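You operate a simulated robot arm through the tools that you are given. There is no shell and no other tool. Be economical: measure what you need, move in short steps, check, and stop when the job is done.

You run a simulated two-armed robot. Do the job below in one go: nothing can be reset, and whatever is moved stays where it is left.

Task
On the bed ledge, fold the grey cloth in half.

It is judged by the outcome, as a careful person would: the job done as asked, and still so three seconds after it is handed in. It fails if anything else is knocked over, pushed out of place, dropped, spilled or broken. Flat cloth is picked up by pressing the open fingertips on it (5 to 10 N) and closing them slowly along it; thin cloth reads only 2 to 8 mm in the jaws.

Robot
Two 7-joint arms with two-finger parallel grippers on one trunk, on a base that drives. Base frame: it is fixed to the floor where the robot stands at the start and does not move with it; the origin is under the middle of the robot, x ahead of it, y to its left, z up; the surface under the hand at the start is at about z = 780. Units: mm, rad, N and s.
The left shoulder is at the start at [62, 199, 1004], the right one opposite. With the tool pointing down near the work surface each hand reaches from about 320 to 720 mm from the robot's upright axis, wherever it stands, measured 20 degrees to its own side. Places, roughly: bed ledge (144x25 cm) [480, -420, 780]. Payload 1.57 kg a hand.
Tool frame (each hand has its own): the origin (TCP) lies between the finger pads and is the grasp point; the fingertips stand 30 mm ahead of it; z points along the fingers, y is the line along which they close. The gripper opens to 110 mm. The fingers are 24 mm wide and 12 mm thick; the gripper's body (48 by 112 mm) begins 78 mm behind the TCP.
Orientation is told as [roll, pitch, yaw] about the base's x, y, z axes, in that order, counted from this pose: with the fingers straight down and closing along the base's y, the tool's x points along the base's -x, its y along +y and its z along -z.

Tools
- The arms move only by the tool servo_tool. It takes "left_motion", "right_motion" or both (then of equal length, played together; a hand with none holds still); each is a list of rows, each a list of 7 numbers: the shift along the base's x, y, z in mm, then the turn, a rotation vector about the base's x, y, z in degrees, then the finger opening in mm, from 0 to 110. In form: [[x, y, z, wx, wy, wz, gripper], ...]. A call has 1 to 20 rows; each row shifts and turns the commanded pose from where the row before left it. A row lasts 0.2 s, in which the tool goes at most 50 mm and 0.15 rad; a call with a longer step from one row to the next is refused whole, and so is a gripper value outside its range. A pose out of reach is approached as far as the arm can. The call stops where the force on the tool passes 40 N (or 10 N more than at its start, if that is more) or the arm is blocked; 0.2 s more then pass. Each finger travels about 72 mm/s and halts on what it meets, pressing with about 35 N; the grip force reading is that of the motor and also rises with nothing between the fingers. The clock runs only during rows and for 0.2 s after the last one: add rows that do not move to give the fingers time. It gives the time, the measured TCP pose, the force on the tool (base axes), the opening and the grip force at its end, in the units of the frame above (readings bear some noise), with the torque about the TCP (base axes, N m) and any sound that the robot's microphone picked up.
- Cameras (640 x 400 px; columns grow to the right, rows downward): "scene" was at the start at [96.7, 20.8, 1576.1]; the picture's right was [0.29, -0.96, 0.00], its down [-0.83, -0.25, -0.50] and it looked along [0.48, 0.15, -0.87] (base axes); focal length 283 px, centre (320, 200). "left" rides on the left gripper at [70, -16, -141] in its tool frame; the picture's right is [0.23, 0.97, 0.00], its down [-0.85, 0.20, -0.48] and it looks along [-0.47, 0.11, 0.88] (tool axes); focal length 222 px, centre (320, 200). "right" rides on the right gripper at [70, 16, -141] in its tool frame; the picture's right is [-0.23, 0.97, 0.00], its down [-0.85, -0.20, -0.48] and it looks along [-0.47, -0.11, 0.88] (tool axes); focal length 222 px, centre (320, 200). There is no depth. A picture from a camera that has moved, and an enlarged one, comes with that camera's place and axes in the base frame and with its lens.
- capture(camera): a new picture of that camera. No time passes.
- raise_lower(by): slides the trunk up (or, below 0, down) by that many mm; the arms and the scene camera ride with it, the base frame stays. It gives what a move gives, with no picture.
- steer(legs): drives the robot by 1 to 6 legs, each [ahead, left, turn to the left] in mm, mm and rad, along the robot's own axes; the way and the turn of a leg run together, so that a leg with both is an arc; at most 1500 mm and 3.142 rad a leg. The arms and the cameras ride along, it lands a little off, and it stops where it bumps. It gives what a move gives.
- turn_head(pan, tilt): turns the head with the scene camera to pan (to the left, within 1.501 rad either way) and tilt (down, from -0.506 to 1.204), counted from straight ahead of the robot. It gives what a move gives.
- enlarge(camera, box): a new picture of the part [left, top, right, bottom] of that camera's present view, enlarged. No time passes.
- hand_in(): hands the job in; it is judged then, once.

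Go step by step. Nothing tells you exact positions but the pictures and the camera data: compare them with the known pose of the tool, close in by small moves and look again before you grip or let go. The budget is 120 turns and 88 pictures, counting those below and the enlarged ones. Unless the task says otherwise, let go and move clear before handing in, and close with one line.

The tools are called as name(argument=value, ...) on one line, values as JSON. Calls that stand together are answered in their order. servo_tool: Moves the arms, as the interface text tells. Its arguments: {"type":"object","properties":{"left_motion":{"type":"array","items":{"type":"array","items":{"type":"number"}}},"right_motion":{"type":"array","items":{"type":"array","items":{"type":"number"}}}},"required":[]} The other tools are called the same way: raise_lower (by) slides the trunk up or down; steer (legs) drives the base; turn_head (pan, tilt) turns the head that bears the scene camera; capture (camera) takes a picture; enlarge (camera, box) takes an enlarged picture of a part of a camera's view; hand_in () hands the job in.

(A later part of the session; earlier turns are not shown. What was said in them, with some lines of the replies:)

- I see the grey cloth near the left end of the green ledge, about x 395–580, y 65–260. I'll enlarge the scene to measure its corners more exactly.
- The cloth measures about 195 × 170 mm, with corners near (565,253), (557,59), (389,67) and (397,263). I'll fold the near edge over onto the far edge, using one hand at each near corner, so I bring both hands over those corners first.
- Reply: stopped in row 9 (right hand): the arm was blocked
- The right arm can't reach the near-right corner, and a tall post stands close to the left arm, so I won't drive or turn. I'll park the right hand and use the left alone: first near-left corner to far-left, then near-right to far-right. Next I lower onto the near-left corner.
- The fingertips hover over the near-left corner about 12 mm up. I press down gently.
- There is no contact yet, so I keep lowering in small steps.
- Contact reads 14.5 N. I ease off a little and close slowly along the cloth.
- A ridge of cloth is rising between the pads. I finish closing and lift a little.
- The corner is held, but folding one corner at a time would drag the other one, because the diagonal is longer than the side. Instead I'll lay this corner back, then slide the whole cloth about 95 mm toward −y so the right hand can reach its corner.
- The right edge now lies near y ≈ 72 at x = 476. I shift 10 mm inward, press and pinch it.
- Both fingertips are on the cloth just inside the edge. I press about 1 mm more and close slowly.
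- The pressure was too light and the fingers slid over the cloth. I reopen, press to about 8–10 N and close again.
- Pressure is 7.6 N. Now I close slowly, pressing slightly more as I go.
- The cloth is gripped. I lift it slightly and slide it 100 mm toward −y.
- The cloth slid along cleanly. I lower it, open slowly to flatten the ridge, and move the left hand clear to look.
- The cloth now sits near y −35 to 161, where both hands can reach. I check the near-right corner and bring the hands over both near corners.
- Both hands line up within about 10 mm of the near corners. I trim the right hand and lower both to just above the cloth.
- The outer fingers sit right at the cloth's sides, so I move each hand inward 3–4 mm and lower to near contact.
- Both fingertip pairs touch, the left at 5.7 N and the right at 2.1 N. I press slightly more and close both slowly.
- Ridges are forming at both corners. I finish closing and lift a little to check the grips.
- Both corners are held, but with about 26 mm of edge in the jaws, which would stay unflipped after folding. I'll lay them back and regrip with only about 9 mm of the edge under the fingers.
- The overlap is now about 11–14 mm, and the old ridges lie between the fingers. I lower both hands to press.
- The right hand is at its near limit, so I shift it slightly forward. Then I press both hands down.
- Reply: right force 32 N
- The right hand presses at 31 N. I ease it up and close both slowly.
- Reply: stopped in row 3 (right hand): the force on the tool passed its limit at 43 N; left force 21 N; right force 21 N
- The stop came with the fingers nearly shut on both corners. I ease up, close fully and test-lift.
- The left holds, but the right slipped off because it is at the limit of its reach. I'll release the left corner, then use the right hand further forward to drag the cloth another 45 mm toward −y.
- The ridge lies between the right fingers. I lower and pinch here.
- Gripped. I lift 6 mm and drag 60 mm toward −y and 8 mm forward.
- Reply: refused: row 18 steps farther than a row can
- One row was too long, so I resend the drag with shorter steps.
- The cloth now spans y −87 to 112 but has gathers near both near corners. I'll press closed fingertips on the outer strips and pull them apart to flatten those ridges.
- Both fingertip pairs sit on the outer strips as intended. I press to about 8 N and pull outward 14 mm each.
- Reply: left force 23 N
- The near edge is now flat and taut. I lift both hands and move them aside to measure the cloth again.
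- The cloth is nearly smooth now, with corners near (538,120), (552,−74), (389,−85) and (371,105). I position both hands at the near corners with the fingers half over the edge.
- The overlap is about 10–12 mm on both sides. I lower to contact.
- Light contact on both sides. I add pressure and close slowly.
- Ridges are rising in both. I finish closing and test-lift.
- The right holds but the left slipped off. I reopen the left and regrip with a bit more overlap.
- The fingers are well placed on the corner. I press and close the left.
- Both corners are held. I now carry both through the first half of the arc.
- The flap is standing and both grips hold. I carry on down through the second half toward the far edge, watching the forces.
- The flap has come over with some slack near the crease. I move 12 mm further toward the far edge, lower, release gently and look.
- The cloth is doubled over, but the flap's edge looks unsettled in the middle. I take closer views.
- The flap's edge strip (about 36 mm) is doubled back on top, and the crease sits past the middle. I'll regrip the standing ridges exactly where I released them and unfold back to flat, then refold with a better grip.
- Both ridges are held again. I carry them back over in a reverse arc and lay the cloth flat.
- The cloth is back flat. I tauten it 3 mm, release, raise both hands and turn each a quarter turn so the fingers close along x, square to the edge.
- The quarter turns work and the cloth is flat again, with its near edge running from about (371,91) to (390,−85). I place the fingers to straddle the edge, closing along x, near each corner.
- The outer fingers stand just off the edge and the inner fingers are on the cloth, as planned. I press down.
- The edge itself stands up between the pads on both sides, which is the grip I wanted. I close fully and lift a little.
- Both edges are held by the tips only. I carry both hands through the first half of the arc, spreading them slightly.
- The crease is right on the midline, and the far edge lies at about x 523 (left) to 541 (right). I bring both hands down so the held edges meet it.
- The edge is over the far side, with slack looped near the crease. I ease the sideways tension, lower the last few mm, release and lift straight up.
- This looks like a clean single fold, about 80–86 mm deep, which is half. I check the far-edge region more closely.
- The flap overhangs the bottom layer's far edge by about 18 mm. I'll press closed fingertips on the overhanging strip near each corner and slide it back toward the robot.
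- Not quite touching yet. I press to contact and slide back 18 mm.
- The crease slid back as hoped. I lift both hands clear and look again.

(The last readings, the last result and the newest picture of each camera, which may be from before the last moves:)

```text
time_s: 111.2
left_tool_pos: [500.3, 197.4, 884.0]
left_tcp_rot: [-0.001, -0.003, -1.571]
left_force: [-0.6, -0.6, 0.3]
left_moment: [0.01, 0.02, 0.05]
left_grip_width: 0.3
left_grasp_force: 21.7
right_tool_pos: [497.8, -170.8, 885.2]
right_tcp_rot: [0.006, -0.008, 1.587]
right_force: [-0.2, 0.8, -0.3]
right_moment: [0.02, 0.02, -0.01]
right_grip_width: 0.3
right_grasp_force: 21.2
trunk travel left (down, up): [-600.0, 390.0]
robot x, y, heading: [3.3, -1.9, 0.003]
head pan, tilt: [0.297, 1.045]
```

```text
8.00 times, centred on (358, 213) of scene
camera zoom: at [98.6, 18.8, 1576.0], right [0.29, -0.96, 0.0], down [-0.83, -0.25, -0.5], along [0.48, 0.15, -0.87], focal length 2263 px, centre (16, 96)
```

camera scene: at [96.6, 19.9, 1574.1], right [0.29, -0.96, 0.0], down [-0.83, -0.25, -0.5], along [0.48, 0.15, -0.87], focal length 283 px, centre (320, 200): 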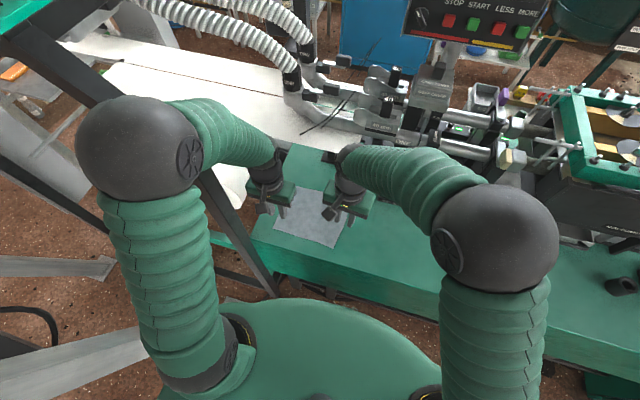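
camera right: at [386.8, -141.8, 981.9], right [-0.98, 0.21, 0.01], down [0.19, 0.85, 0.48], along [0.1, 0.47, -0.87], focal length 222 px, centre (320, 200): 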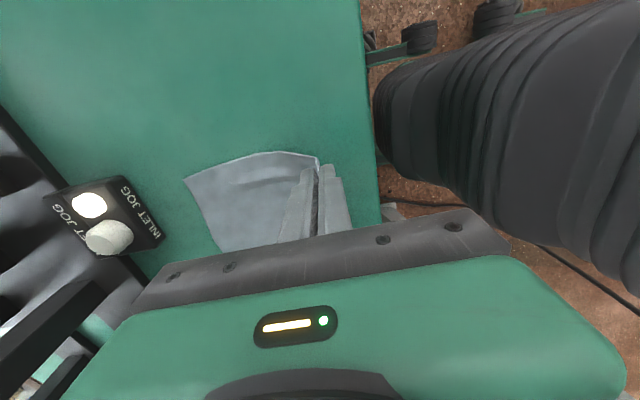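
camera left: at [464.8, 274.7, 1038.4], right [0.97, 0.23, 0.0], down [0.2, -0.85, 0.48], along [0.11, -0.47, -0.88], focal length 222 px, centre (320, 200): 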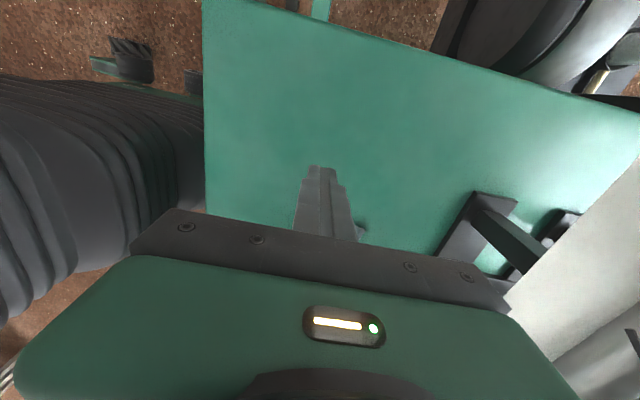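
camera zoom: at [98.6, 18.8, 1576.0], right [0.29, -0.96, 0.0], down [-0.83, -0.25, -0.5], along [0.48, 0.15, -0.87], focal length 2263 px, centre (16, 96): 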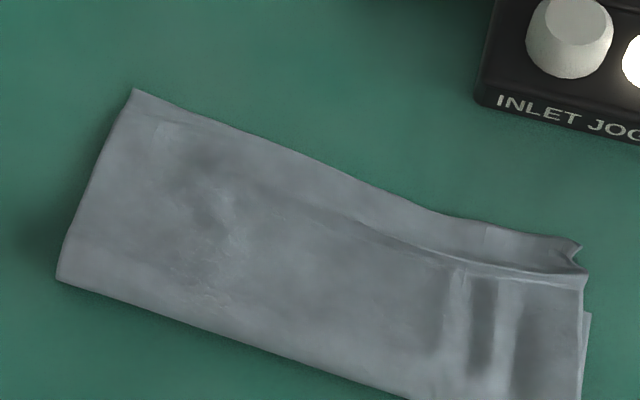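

The left side is clean, but on the right the top layer still overhangs by about 25 mm with a pleat. I'll slide the right strip back again, then smooth that pleat toward the crease.

servo_tool(right_motion=[[10, 28, 0, 0, 0, 0, 0], [10, 28, 0, 0, 0, 0, 0], [10, 28, 0, 0, 0, 0, 0], [9, 23, -10, 0, 0, 0, 0], [0, 0, -30, 0, 0, 0, 0], [0, 0, -25, 0, 0, 0, 0], [0, 0, -6, 0, 0, 0, 0], [0, 0, -1.5, 0, 0, 0, 0], [0, 0, -0.7, 0, 0, 0, 0], [-3, 0, 0, 0, 0, 0, 0], [-3, 0, 0, 0, 0, 0, 0], [-3, 0, 0, 0, 0, 0, 0], [-3, 0, 0, 0, 0, 0, 0], [-3, 0, 0, 0, 0, 0, 0], [-3, 0, 0, 0, 0, 0, 0], [0, 0, 0, 0, 0, 0, 0]])

servo_tool(right_motion=[[0, 0, 15, 0, 0, 0, 0], [-8, 0, 5, 0, 0, 0, 0], [-8, 0, -5, 0, 0, 0, 0], [0, 0, -13, 0, 0, 0, 0], [-4, 0, 0, 0, 0, 0, 0], [-4, 0, 0, 0, 0, 0, 0], [-4, 0, 0, 0, 0, 0, 0], [-4, 0, 0, 0, 0, 0, 0], [-4, 0, 0, 0, 0, 0, 0], [-4, 0, 0, 0, 0, 0, 0], [-4, 0, 0, 0, 0, 0, 0], [-4, 0, 0, 0, 0, 0, 0], [-4, 0, 0, 0, 0, 0, 0], [0, 0, 10, 0, 0, 0, 0], [0, -20, 30, 0, 0, 0, 0], [0, -40, 20, 0, 0, 0, 0], [0, -45, 0, 0, 0, 0, 0]])

enlarge(camera="scene", box=[310, 185, 406, 245])

```text
time_s: 114.6
left_tool_pos: [500.0, 199.1, 885.4]
left_tcp_rot: [0.001, -0.002, -1.571]
left_force: [0.5, -0.3, 0.3]
left_moment: [0.0, 0.0, -0.02]
left_grip_width: 0.0
left_grasp_force: 21.3
right_tool_pos: [517.8, -61.7, 813.5]
right_tcp_rot: [0.008, -0.008, 1.584]
right_force: [-1.1, 0.0, -0.4]
right_moment: [0.02, 0.0, -0.01]
right_grip_width: 0.0
right_grasp_force: 21.2
trunk travel left (down, up): [-600.0, 390.0]
robot x, y, heading: [1.8, -0.4, -0.002]
head pan, tilt: [0.297, 1.045]
```

```text
time_s: 118.2
left_tool_pos: [499.8, 196.0, 885.6]
left_tcp_rot: [0.0, 0.0, -1.572]
left_force: [0.5, 0.0, 0.2]
left_moment: [0.03, -0.01, 0.0]
left_grip_width: 0.1
left_grasp_force: 21.2
right_tool_pos: [464.8, -170.4, 876.5]
right_tcp_rot: [0.005, -0.01, 1.586]
right_force: [-0.1, -0.4, -0.3]
right_moment: [0.01, -0.01, 0.01]
right_grip_width: 0.1
right_grasp_force: 21.4
trunk travel left (down, up): [-600.0, 390.0]
robot x, y, heading: [0.2, -0.1, -0.004]
head pan, tilt: [0.297, 1.045]
```

```text
6.67 times, centred on (358, 215) of scene
camera zoom: at [97.7, 16.2, 1576.1], right [0.29, -0.96, 0.0], down [-0.83, -0.25, -0.5], along [0.48, 0.15, -0.87], focal length 1886 px, centre (67, 100)
```

zoom: 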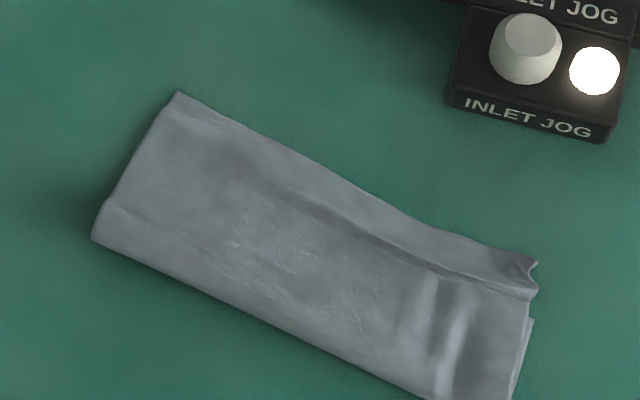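

The right side shifted but still shows an overhang I need to understand. I use the right hand's camera for a close side view.

servo_tool(right_motion=[[10, 25, 0, 0, 0, 0, 0], [10, 25, 0, 0, 0, 0, 0], [0, 0, 0, 0, 0, 0, 0]])

enlarge(camera="right", box=[200, 90, 420, 228])

```text
time_s: 119.0
left_tool_pos: [499.6, 197.6, 884.7]
left_tcp_rot: [0.0, -0.001, -1.572]
left_force: [-1.4, -0.5, -0.3]
left_moment: [-0.02, -0.01, -0.02]
left_grip_width: 0.1
left_grasp_force: 21.0
right_tool_pos: [485.5, -117.0, 877.1]
right_tcp_rot: [0.006, -0.01, 1.587]
right_force: [-1.0, 0.3, -0.5]
right_moment: [0.01, 0.01, 0.01]
right_grip_width: 0.2
right_grasp_force: 21.1
trunk travel left (down, up): [-600.0, 390.0]
robot x, y, heading: [-1.7, -1.3, 0.002]
head pan, tilt: [0.297, 1.045]
```

```text
2.90 times, centred on (310, 159) of right
camera zoom: at [471.5, -188.3, 1017.8], right [-0.98, 0.21, 0.01], down [0.19, 0.85, 0.48], along [0.1, 0.47, -0.87], focal length 644 px, centre (349, 319)
```

zoom: 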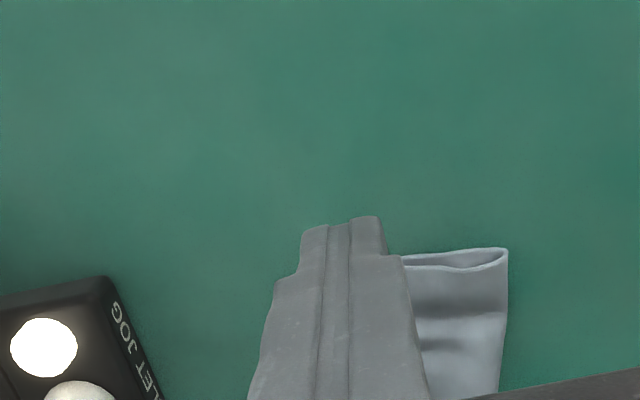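

The near crease at the right is actually at x ≈ 430, so there the top is about 90 mm deep and the bottom about 61 mm. I'll drag only the overhanging right strip back about 15 mm, with proper contact force this time.

servo_tool(right_motion=[[14, 25, 0, 0, 0, 0, 0], [14, 26, -10, 0, 0, 0, 0], [0, 0, -30, 0, 0, 0, 0], [0, 0, -18, 0, 0, 0, 0], [0, 0, -5, 0, 0, 0, 0], [0, 0, -1.5, 0, 0, 0, 0], [0, 0, -0.8, 0, 0, 0, 0], [0, 0, 0, 0, 0, 0, 0]])

```text
time_s: 120.8
left_tool_pos: [498.2, 197.5, 885.5]
left_tcp_rot: [0.001, -0.003, -1.57]
left_force: [0.0, -0.2, -0.2]
left_moment: [0.0, -0.01, -0.02]
left_grip_width: 0.0
left_grasp_force: 21.5
right_tool_pos: [512.9, -66.7, 810.4]
right_tcp_rot: [0.005, -0.008, 1.584]
right_force: [-0.3, -1.6, 9.4]
right_moment: [-0.11, 0.09, -0.01]
right_grip_width: 0.2
right_grasp_force: 21.0
trunk travel left (down, up): [-600.0, 390.0]
robot x, y, heading: [-0.6, 0.5, 0.004]
head pan, tilt: [0.297, 1.045]
```

Contact reads 9 N on the strip. I drag it back 16 mm square to the crease, then lift straight up and clear.

servo_tool(right_motion=[[-2, 0.4, 0, 0, 0, 0, 0], [-2, 0.4, 0, 0, 0, 0, 0], [-2, 0.4, 0, 0, 0, 0, 0], [-2, 0.4, 0, 0, 0, 0, 0], [-2, 0.4, 0.2, 0, 0, 0, 0], [-2, 0.4, 0.2, 0, 0, 0, 0], [-2, 0.4, 0.2, 0, 0, 0, 0], [-2, 0.4, 0, 0, 0, 0, 0], [0, 0, 8, 0, 0, 0, 0], [0, 0, 30, 0, 0, 0, 0], [0, -10, 40, 0, 0, 0, 0], [0, -45, 0, 0, 0, 0, 0], [0, -45, 0, 0, 0, 0, 0]])

enlarge(camera="scene", box=[310, 190, 406, 250])

```text
time_s: 123.6
left_tool_pos: [499.1, 195.5, 886.7]
left_tcp_rot: [0.0, 0.001, -1.572]
left_force: [-0.4, -0.5, 0.2]
left_moment: [0.03, 0.01, 0.01]
left_grip_width: 0.1
left_grasp_force: 21.3
right_tool_pos: [495.9, -165.4, 888.4]
right_tcp_rot: [0.005, -0.01, 1.589]
right_force: [0.5, -0.3, 0.0]
right_moment: [-0.01, 0.03, 0.03]
right_grip_width: 0.0
right_grasp_force: 21.3
trunk travel left (down, up): [-600.0, 390.0]
robot x, y, heading: [-1.4, -2.3, 0.003]
head pan, tilt: [0.297, 1.045]
```

```text
6.67 times, centred on (358, 220) of scene
camera zoom: at [97.2, 15.5, 1576.2], right [0.29, -0.96, 0.0], down [-0.83, -0.25, -0.5], along [0.48, 0.15, -0.87], focal length 1886 px, centre (67, 67)
```

zoom: 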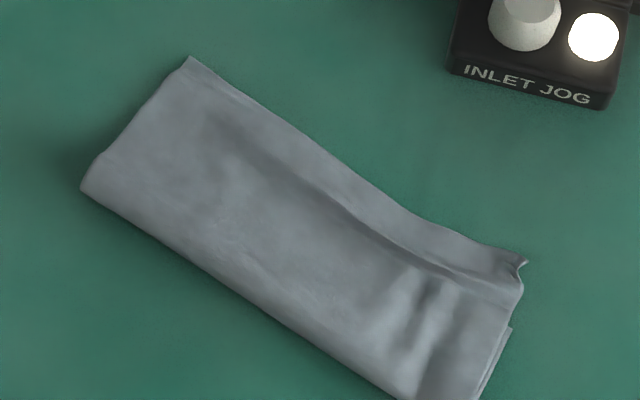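

Dragging moves both layers together. Instead I'll pinch the overhanging top edge at the right corner, with the fingers turned 19° square to it, lift it off the bottom layer and lay it back about 27 mm.

servo_tool(right_motion=[[0, 0, 0, 0, 0, -6.3, 8], [1, 26, 0, 0, 0, -6.3, 16], [1, 26, 0, 0, 0, -6.4, 24], [1, 26, 0, 0, 0, 0, 24], [1, 25, -10, 0, 0, 0, 24], [0, 0, -30, 0, 0, 0, 24], [0, 0, -25, 0, 0, 0, 24], [0, 0, -7, 0, 0, 0, 24], [0, 0, 0, 0, 0, 0, 24]])

enlarge(camera="right", box=[200, 110, 420, 248])

```text
time_s: 125.6
left_tool_pos: [500.7, 198.4, 884.5]
left_tcp_rot: [-0.002, -0.001, -1.571]
left_force: [-0.4, -0.3, -0.6]
left_moment: [0.04, 0.03, -0.02]
left_grip_width: 0.3
left_grasp_force: 21.2
right_tool_pos: [501.0, -60.9, 816.8]
right_tcp_rot: [0.004, -0.006, 1.252]
right_force: [-0.1, -0.5, 0.1]
right_moment: [0.0, 0.0, 0.0]
right_grip_width: 23.7
right_grasp_force: 0.1
trunk travel left (down, up): [-600.0, 390.0]
robot x, y, heading: [-1.8, 0.6, -0.001]
head pan, tilt: [0.297, 1.045]
```

```text
2.90 times, centred on (310, 179) of right
camera zoom: at [464.9, -121.7, 957.7], right [-0.85, 0.52, 0.01], down [0.46, 0.75, 0.48], along [0.25, 0.42, -0.87], focal length 644 px, centre (349, 261)
```

zoom: 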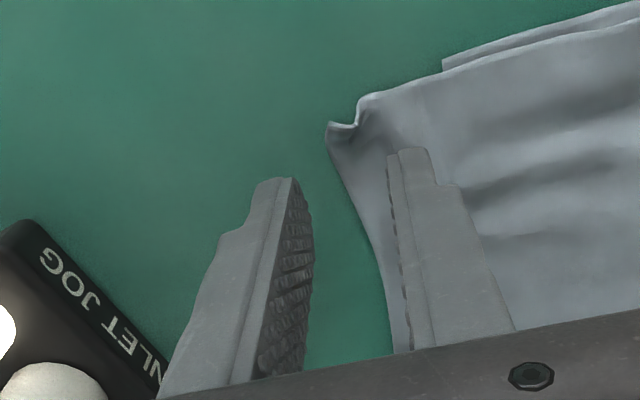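

The edge lies closer to the inner finger than intended. I shift the hand 9 mm toward the cloth and press.

servo_tool(right_motion=[[-8.5, 3, -3, 0, 0, 0, 24], [0, 0, -1.5, 0, 0, 0, 24], [0, 0, -0.8, 0, 0, 0, 24], [0, 0, 0, 0, 0, 0, 24]])

```text
time_s: 126.6
left_tool_pos: [499.7, 198.2, 885.2]
left_tcp_rot: [0.001, -0.004, -1.572]
left_force: [-0.7, 0.4, 1.0]
left_moment: [0.02, -0.01, 0.0]
left_grip_width: 0.0
left_grasp_force: 21.5
right_tool_pos: [492.5, -58.3, 812.2]
right_tcp_rot: [0.005, -0.007, 1.252]
right_force: [-0.7, -0.4, 0.0]
right_moment: [0.02, -0.03, 0.01]
right_grip_width: 24.0
right_grasp_force: 0.0
trunk travel left (down, up): [-600.0, 390.0]
robot x, y, heading: [2.7, -4.1, 0.004]
head pan, tilt: [0.297, 1.045]
```

servo_tool(right_motion=[[0, 0, -0.6, 0, 0, 0, 24], [0, 0, -0.4, 0, 0, 0, 24], [0, 0, 0, 0, 0, 0, 24]])

```text
time_s: 127.4
left_tool_pos: [499.1, 198.4, 885.4]
left_tcp_rot: [0.0, -0.003, -1.57]
left_force: [-0.1, 0.2, 0.0]
left_moment: [-0.01, -0.01, 0.02]
left_grip_width: 0.0
left_grasp_force: 21.1
right_tool_pos: [493.5, -56.9, 810.6]
right_tcp_rot: [0.005, -0.008, 1.253]
right_force: [-0.4, 0.9, 2.1]
right_moment: [0.0, 0.02, 0.02]
right_grip_width: 23.8
right_grasp_force: 0.1
trunk travel left (down, up): [-600.0, 390.0]
robot x, y, heading: [0.5, 2.0, 0.003]
head pan, tilt: [0.297, 1.045]
```

Light contact. I press a touch more, close slowly and lift 15 mm to read the jaw width.

servo_tool(right_motion=[[0, 0, -0.4, 0, 0, 0, 24], [0, 0, -0.1, 0, 0, 0, 22], [0, 0, 0, 0, 0, 0, 20], [0, 0, 0, 0, 0, 0, 18], [0, 0, 0, 0, 0, 0, 16], [0, 0, 0, 0, 0, 0, 14], [0, 0, 0, 0, 0, 0, 12], [0, 0, 0, 0, 0, 0, 10], [0, 0, 0, 0, 0, 0, 8], [0, 0, 0, 0, 0, 0, 6], [0, 0, 0, 0, 0, 0, 4], [0, 0, 0, 0, 0, 0, 2], [0, 0, 0, 0, 0, 0, 0], [0, 0, 0, 0, 0, 0, 0], [0, 0, 5, 0, 0, 0, 0], [-3, 1, 10, 0, 0, 0, 0]])

enlarge(camera="right", box=[200, 90, 480, 265])

```text
time_s: 130.8
left_tool_pos: [499.2, 197.3, 886.8]
left_tcp_rot: [0.0, -0.002, -1.57]
left_force: [-0.5, 0.1, 0.5]
left_moment: [0.02, 0.0, 0.01]
left_grip_width: 0.2
left_grasp_force: 21.5
right_tool_pos: [488.5, -57.9, 826.5]
right_tcp_rot: [0.004, -0.007, 1.252]
right_force: [0.8, -0.9, 0.0]
right_moment: [0.01, -0.02, 0.03]
right_grip_width: 1.8
right_grasp_force: 23.7
trunk travel left (down, up): [-600.0, 390.0]
robot x, y, heading: [0.3, 2.5, -0.004]
head pan, tilt: [0.297, 1.045]
```

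```text
2.29 times, centred on (340, 178) of right
camera zoom: at [452.8, -118.7, 966.5], right [-0.85, 0.52, 0.01], down [0.46, 0.75, 0.48], along [0.25, 0.42, -0.88], focal length 508 px, centre (274, 251)
```

zoom: 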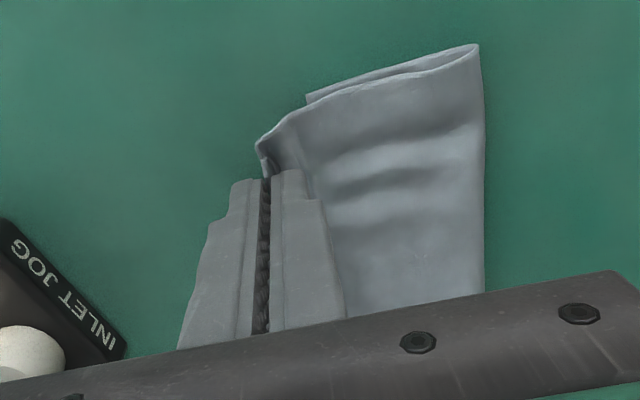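

The top edge alone is held. I carry it back 18 mm, lower it onto the bottom layer's edge and release.

servo_tool(right_motion=[[-4, 1.5, 2, 0, 0, 0, 0], [-5, 1.5, 0, 0, 0, 0, 0], [-5, 1.5, 0, 0, 0, 0, 0], [-4, 1.5, -2, 0, 0, 0, 0], [0, 0, -5, 0, 0, 0, 0], [0, 0, -5, 0, 0, 0, 0], [0, 0, 0, 0, 0, 0, 4], [0, 0, 0, 0, 0, 0, 8], [0, 0, 0, 0, 0, 0, 12], [0, 0, 5, 0, 0, 0, 16], [0, 0, 20, 0, 0, 0, 16], [0, -5, 40, 0, 0, 0, 16], [0, -35, 10, 0, 0, 0, 10], [0, -45, 0, 0, 0, 0, 0], [0, -30, 0, 0, 0, 0, 0]])

enlarge(camera="scene", box=[302, 188, 414, 258])

```text
time_s: 134.0
left_tool_pos: [499.6, 196.1, 886.3]
left_tcp_rot: [-0.001, -0.002, -1.57]
left_force: [-0.3, -0.6, -0.4]
left_moment: [0.04, -0.06, 0.02]
left_grip_width: 0.0
left_grasp_force: 21.6
right_tool_pos: [472.7, -165.9, 889.7]
right_tcp_rot: [0.005, -0.01, 1.255]
right_force: [0.1, -0.6, -0.2]
right_moment: [0.01, 0.02, 0.01]
right_grip_width: 0.0
right_grasp_force: 20.7
trunk travel left (down, up): [-600.0, 390.0]
robot x, y, heading: [-0.3, 2.3, -0.0]
head pan, tilt: [0.297, 1.045]
```

```text
5.71 times, centred on (358, 223) of scene
camera zoom: at [97.2, 17.3, 1576.2], right [0.29, -0.96, 0.0], down [-0.83, -0.25, -0.5], along [0.48, 0.15, -0.87], focal length 1616 px, centre (103, 69)
```

zoom: 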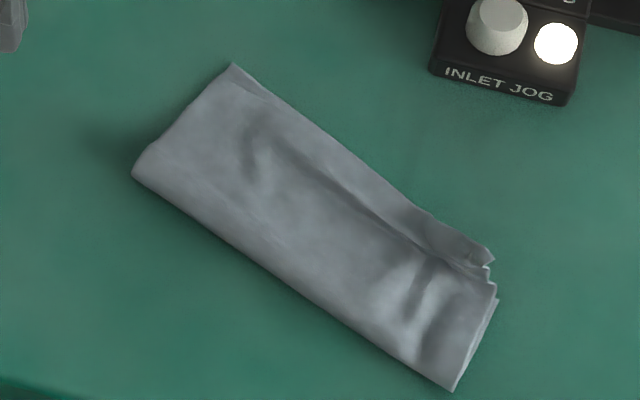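

The fold is nearly there; only the right corner's top edge still overhangs by about 25 mm. I'll repeat the pinch-and-place once more with a longer carry.

servo_tool(right_motion=[[3, 28, 0, 0, 0, -4, 10], [3, 28, 0, 0, 0, 0, 20], [3, 28, 0, 0, 0, 0, 24], [3, 28, -10, 0, 0, 0, 24], [0, 0, -30, 0, 0, 0, 24], [0, 0, -28, 0, 0, 0, 24], [0, 0, -7, 0, 0, 0, 24], [0, 0, -3, 0, 0, 0, 24], [0, 0, -0.6, 0, 0, 0, 24], [0, 0, 0, 0, 0, 0, 24]])

```text
time_s: 136.2
left_tool_pos: [499.6, 198.3, 885.7]
left_tcp_rot: [0.001, -0.001, -1.57]
left_force: [0.1, -0.3, -0.6]
left_moment: [0.02, -0.03, -0.02]
left_grip_width: 0.2
left_grasp_force: 21.3
right_tool_pos: [484.0, -53.1, 812.3]
right_tcp_rot: [0.002, -0.008, 1.184]
right_force: [0.5, -0.1, 4.3]
right_moment: [0.04, 0.05, -0.02]
right_grip_width: 23.7
right_grasp_force: 0.1
trunk travel left (down, up): [-600.0, 390.0]
robot x, y, heading: [-0.2, -0.4, 0.001]
head pan, tilt: [0.297, 1.045]
```

Contact reads 4.3 N. I add a little pressure, close slowly and lift slightly.

servo_tool(right_motion=[[0, 0, -0.3, 0, 0, 0, 24], [0, 0, -0.1, 0, 0, 0, 22], [0, 0, 0, 0, 0, 0, 20], [0, 0, 0, 0, 0, 0, 18], [0, 0, 0, 0, 0, 0, 16], [0, 0, 0, 0, 0, 0, 14], [0, 0, 0, 0, 0, 0, 12], [0, 0, 0, 0, 0, 0, 10], [0, 0, 0, 0, 0, 0, 8], [0, 0, 0, 0, 0, 0, 6], [0, 0, 0, 0, 0, 0, 4], [0, 0, 0, 0, 0, 0, 2], [0, 0, 0, 0, 0, 0, 0], [0, 0, 0, 0, 0, 0, 0], [0, 0, 5, 0, 0, 0, 0], [-3, 1, 10, 0, 0, 0, 0]])

```text
time_s: 139.6
left_tool_pos: [498.4, 198.8, 885.4]
left_tcp_rot: [0.0, -0.001, -1.569]
left_force: [-0.8, -0.1, -0.2]
left_moment: [0.02, -0.01, 0.0]
left_grip_width: 0.0
left_grasp_force: 21.1
right_tool_pos: [479.8, -53.8, 827.9]
right_tcp_rot: [0.005, -0.006, 1.181]
right_force: [0.6, 0.6, -0.4]
right_moment: [-0.02, -0.01, 0.02]
right_grip_width: 2.3
right_grasp_force: 24.2
trunk travel left (down, up): [-600.0, 390.0]
robot x, y, heading: [3.1, 2.6, -0.005]
head pan, tilt: [0.297, 1.045]
```

Jaw width 2.3 mm means the edge is held. I carry it back 24 mm a bit higher, lower and release.

servo_tool(right_motion=[[-4, 1.5, 4, 0, 0, 0, 0], [-5, 2, 2, 0, 0, 0, 0], [-5, 2, 0, 0, 0, 0, 0], [-5, 2, 0, 0, 0, 0, 0], [-4, 1.5, -4, 0, 0, 0, 0], [0, 0, -6, 0, 0, 0, 0], [0, 0, -7, 0, 0, 0, 0], [0, 0, 0, 0, 0, 0, 4], [0, 0, 0, 0, 0, 0, 8], [0, 0, 0, 0, 0, 0, 12], [0, 0, 5, 0, 0, 0, 16], [0, 0, 20, 0, 0, 0, 16], [0, -5, 40, 0, 0, 0, 16], [0, -35, 10, 0, 0, 0, 10], [0, -45, 0, 0, 0, 0, 0], [0, -45, 0, 0, 0, 0, 0]])

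enlarge(camera="scene", box=[302, 188, 414, 258])

```text
time_s: 143.0
left_tool_pos: [499.5, 195.9, 885.6]
left_tcp_rot: [0.0, 0.001, -1.57]
left_force: [-0.3, -1.1, 0.1]
left_moment: [0.0, 0.01, -0.02]
left_grip_width: 0.1
left_grasp_force: 21.5
right_tool_pos: [455.7, -175.7, 892.0]
right_tcp_rot: [0.004, -0.008, 1.185]
right_force: [-0.1, -0.6, 0.1]
right_moment: [0.0, -0.01, 0.01]
right_grip_width: 0.0
right_grasp_force: 20.9
trunk travel left (down, up): [-600.0, 390.0]
robot x, y, heading: [3.2, -2.7, -0.004]
head pan, tilt: [0.297, 1.045]
```

```text
5.71 times, centred on (358, 223) of scene
camera zoom: at [96.9, 16.5, 1576.2], right [0.29, -0.96, 0.0], down [-0.83, -0.25, -0.5], along [0.48, 0.15, -0.87], focal length 1616 px, centre (103, 69)
```

zoom: 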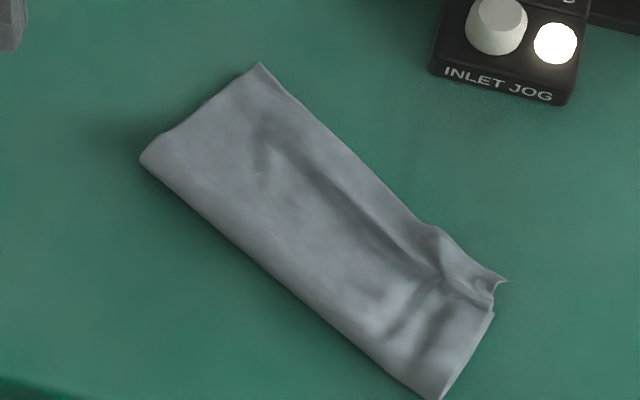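

The cloth now lies folded once across the middle, with its corners nearly meeting. Both hands are empty and clear, and nothing else was touched, so I hand it in.

hand_in()

```text
The job is handed in.
```

I folded the grey cloth in half on the bed ledge and handed it in. The top layer's right corner still overhangs by about 18 mm, there are some wrinkles, and the cloth now lies roughly 100–150 mm to the robot's right of where it started, turned at an angle.
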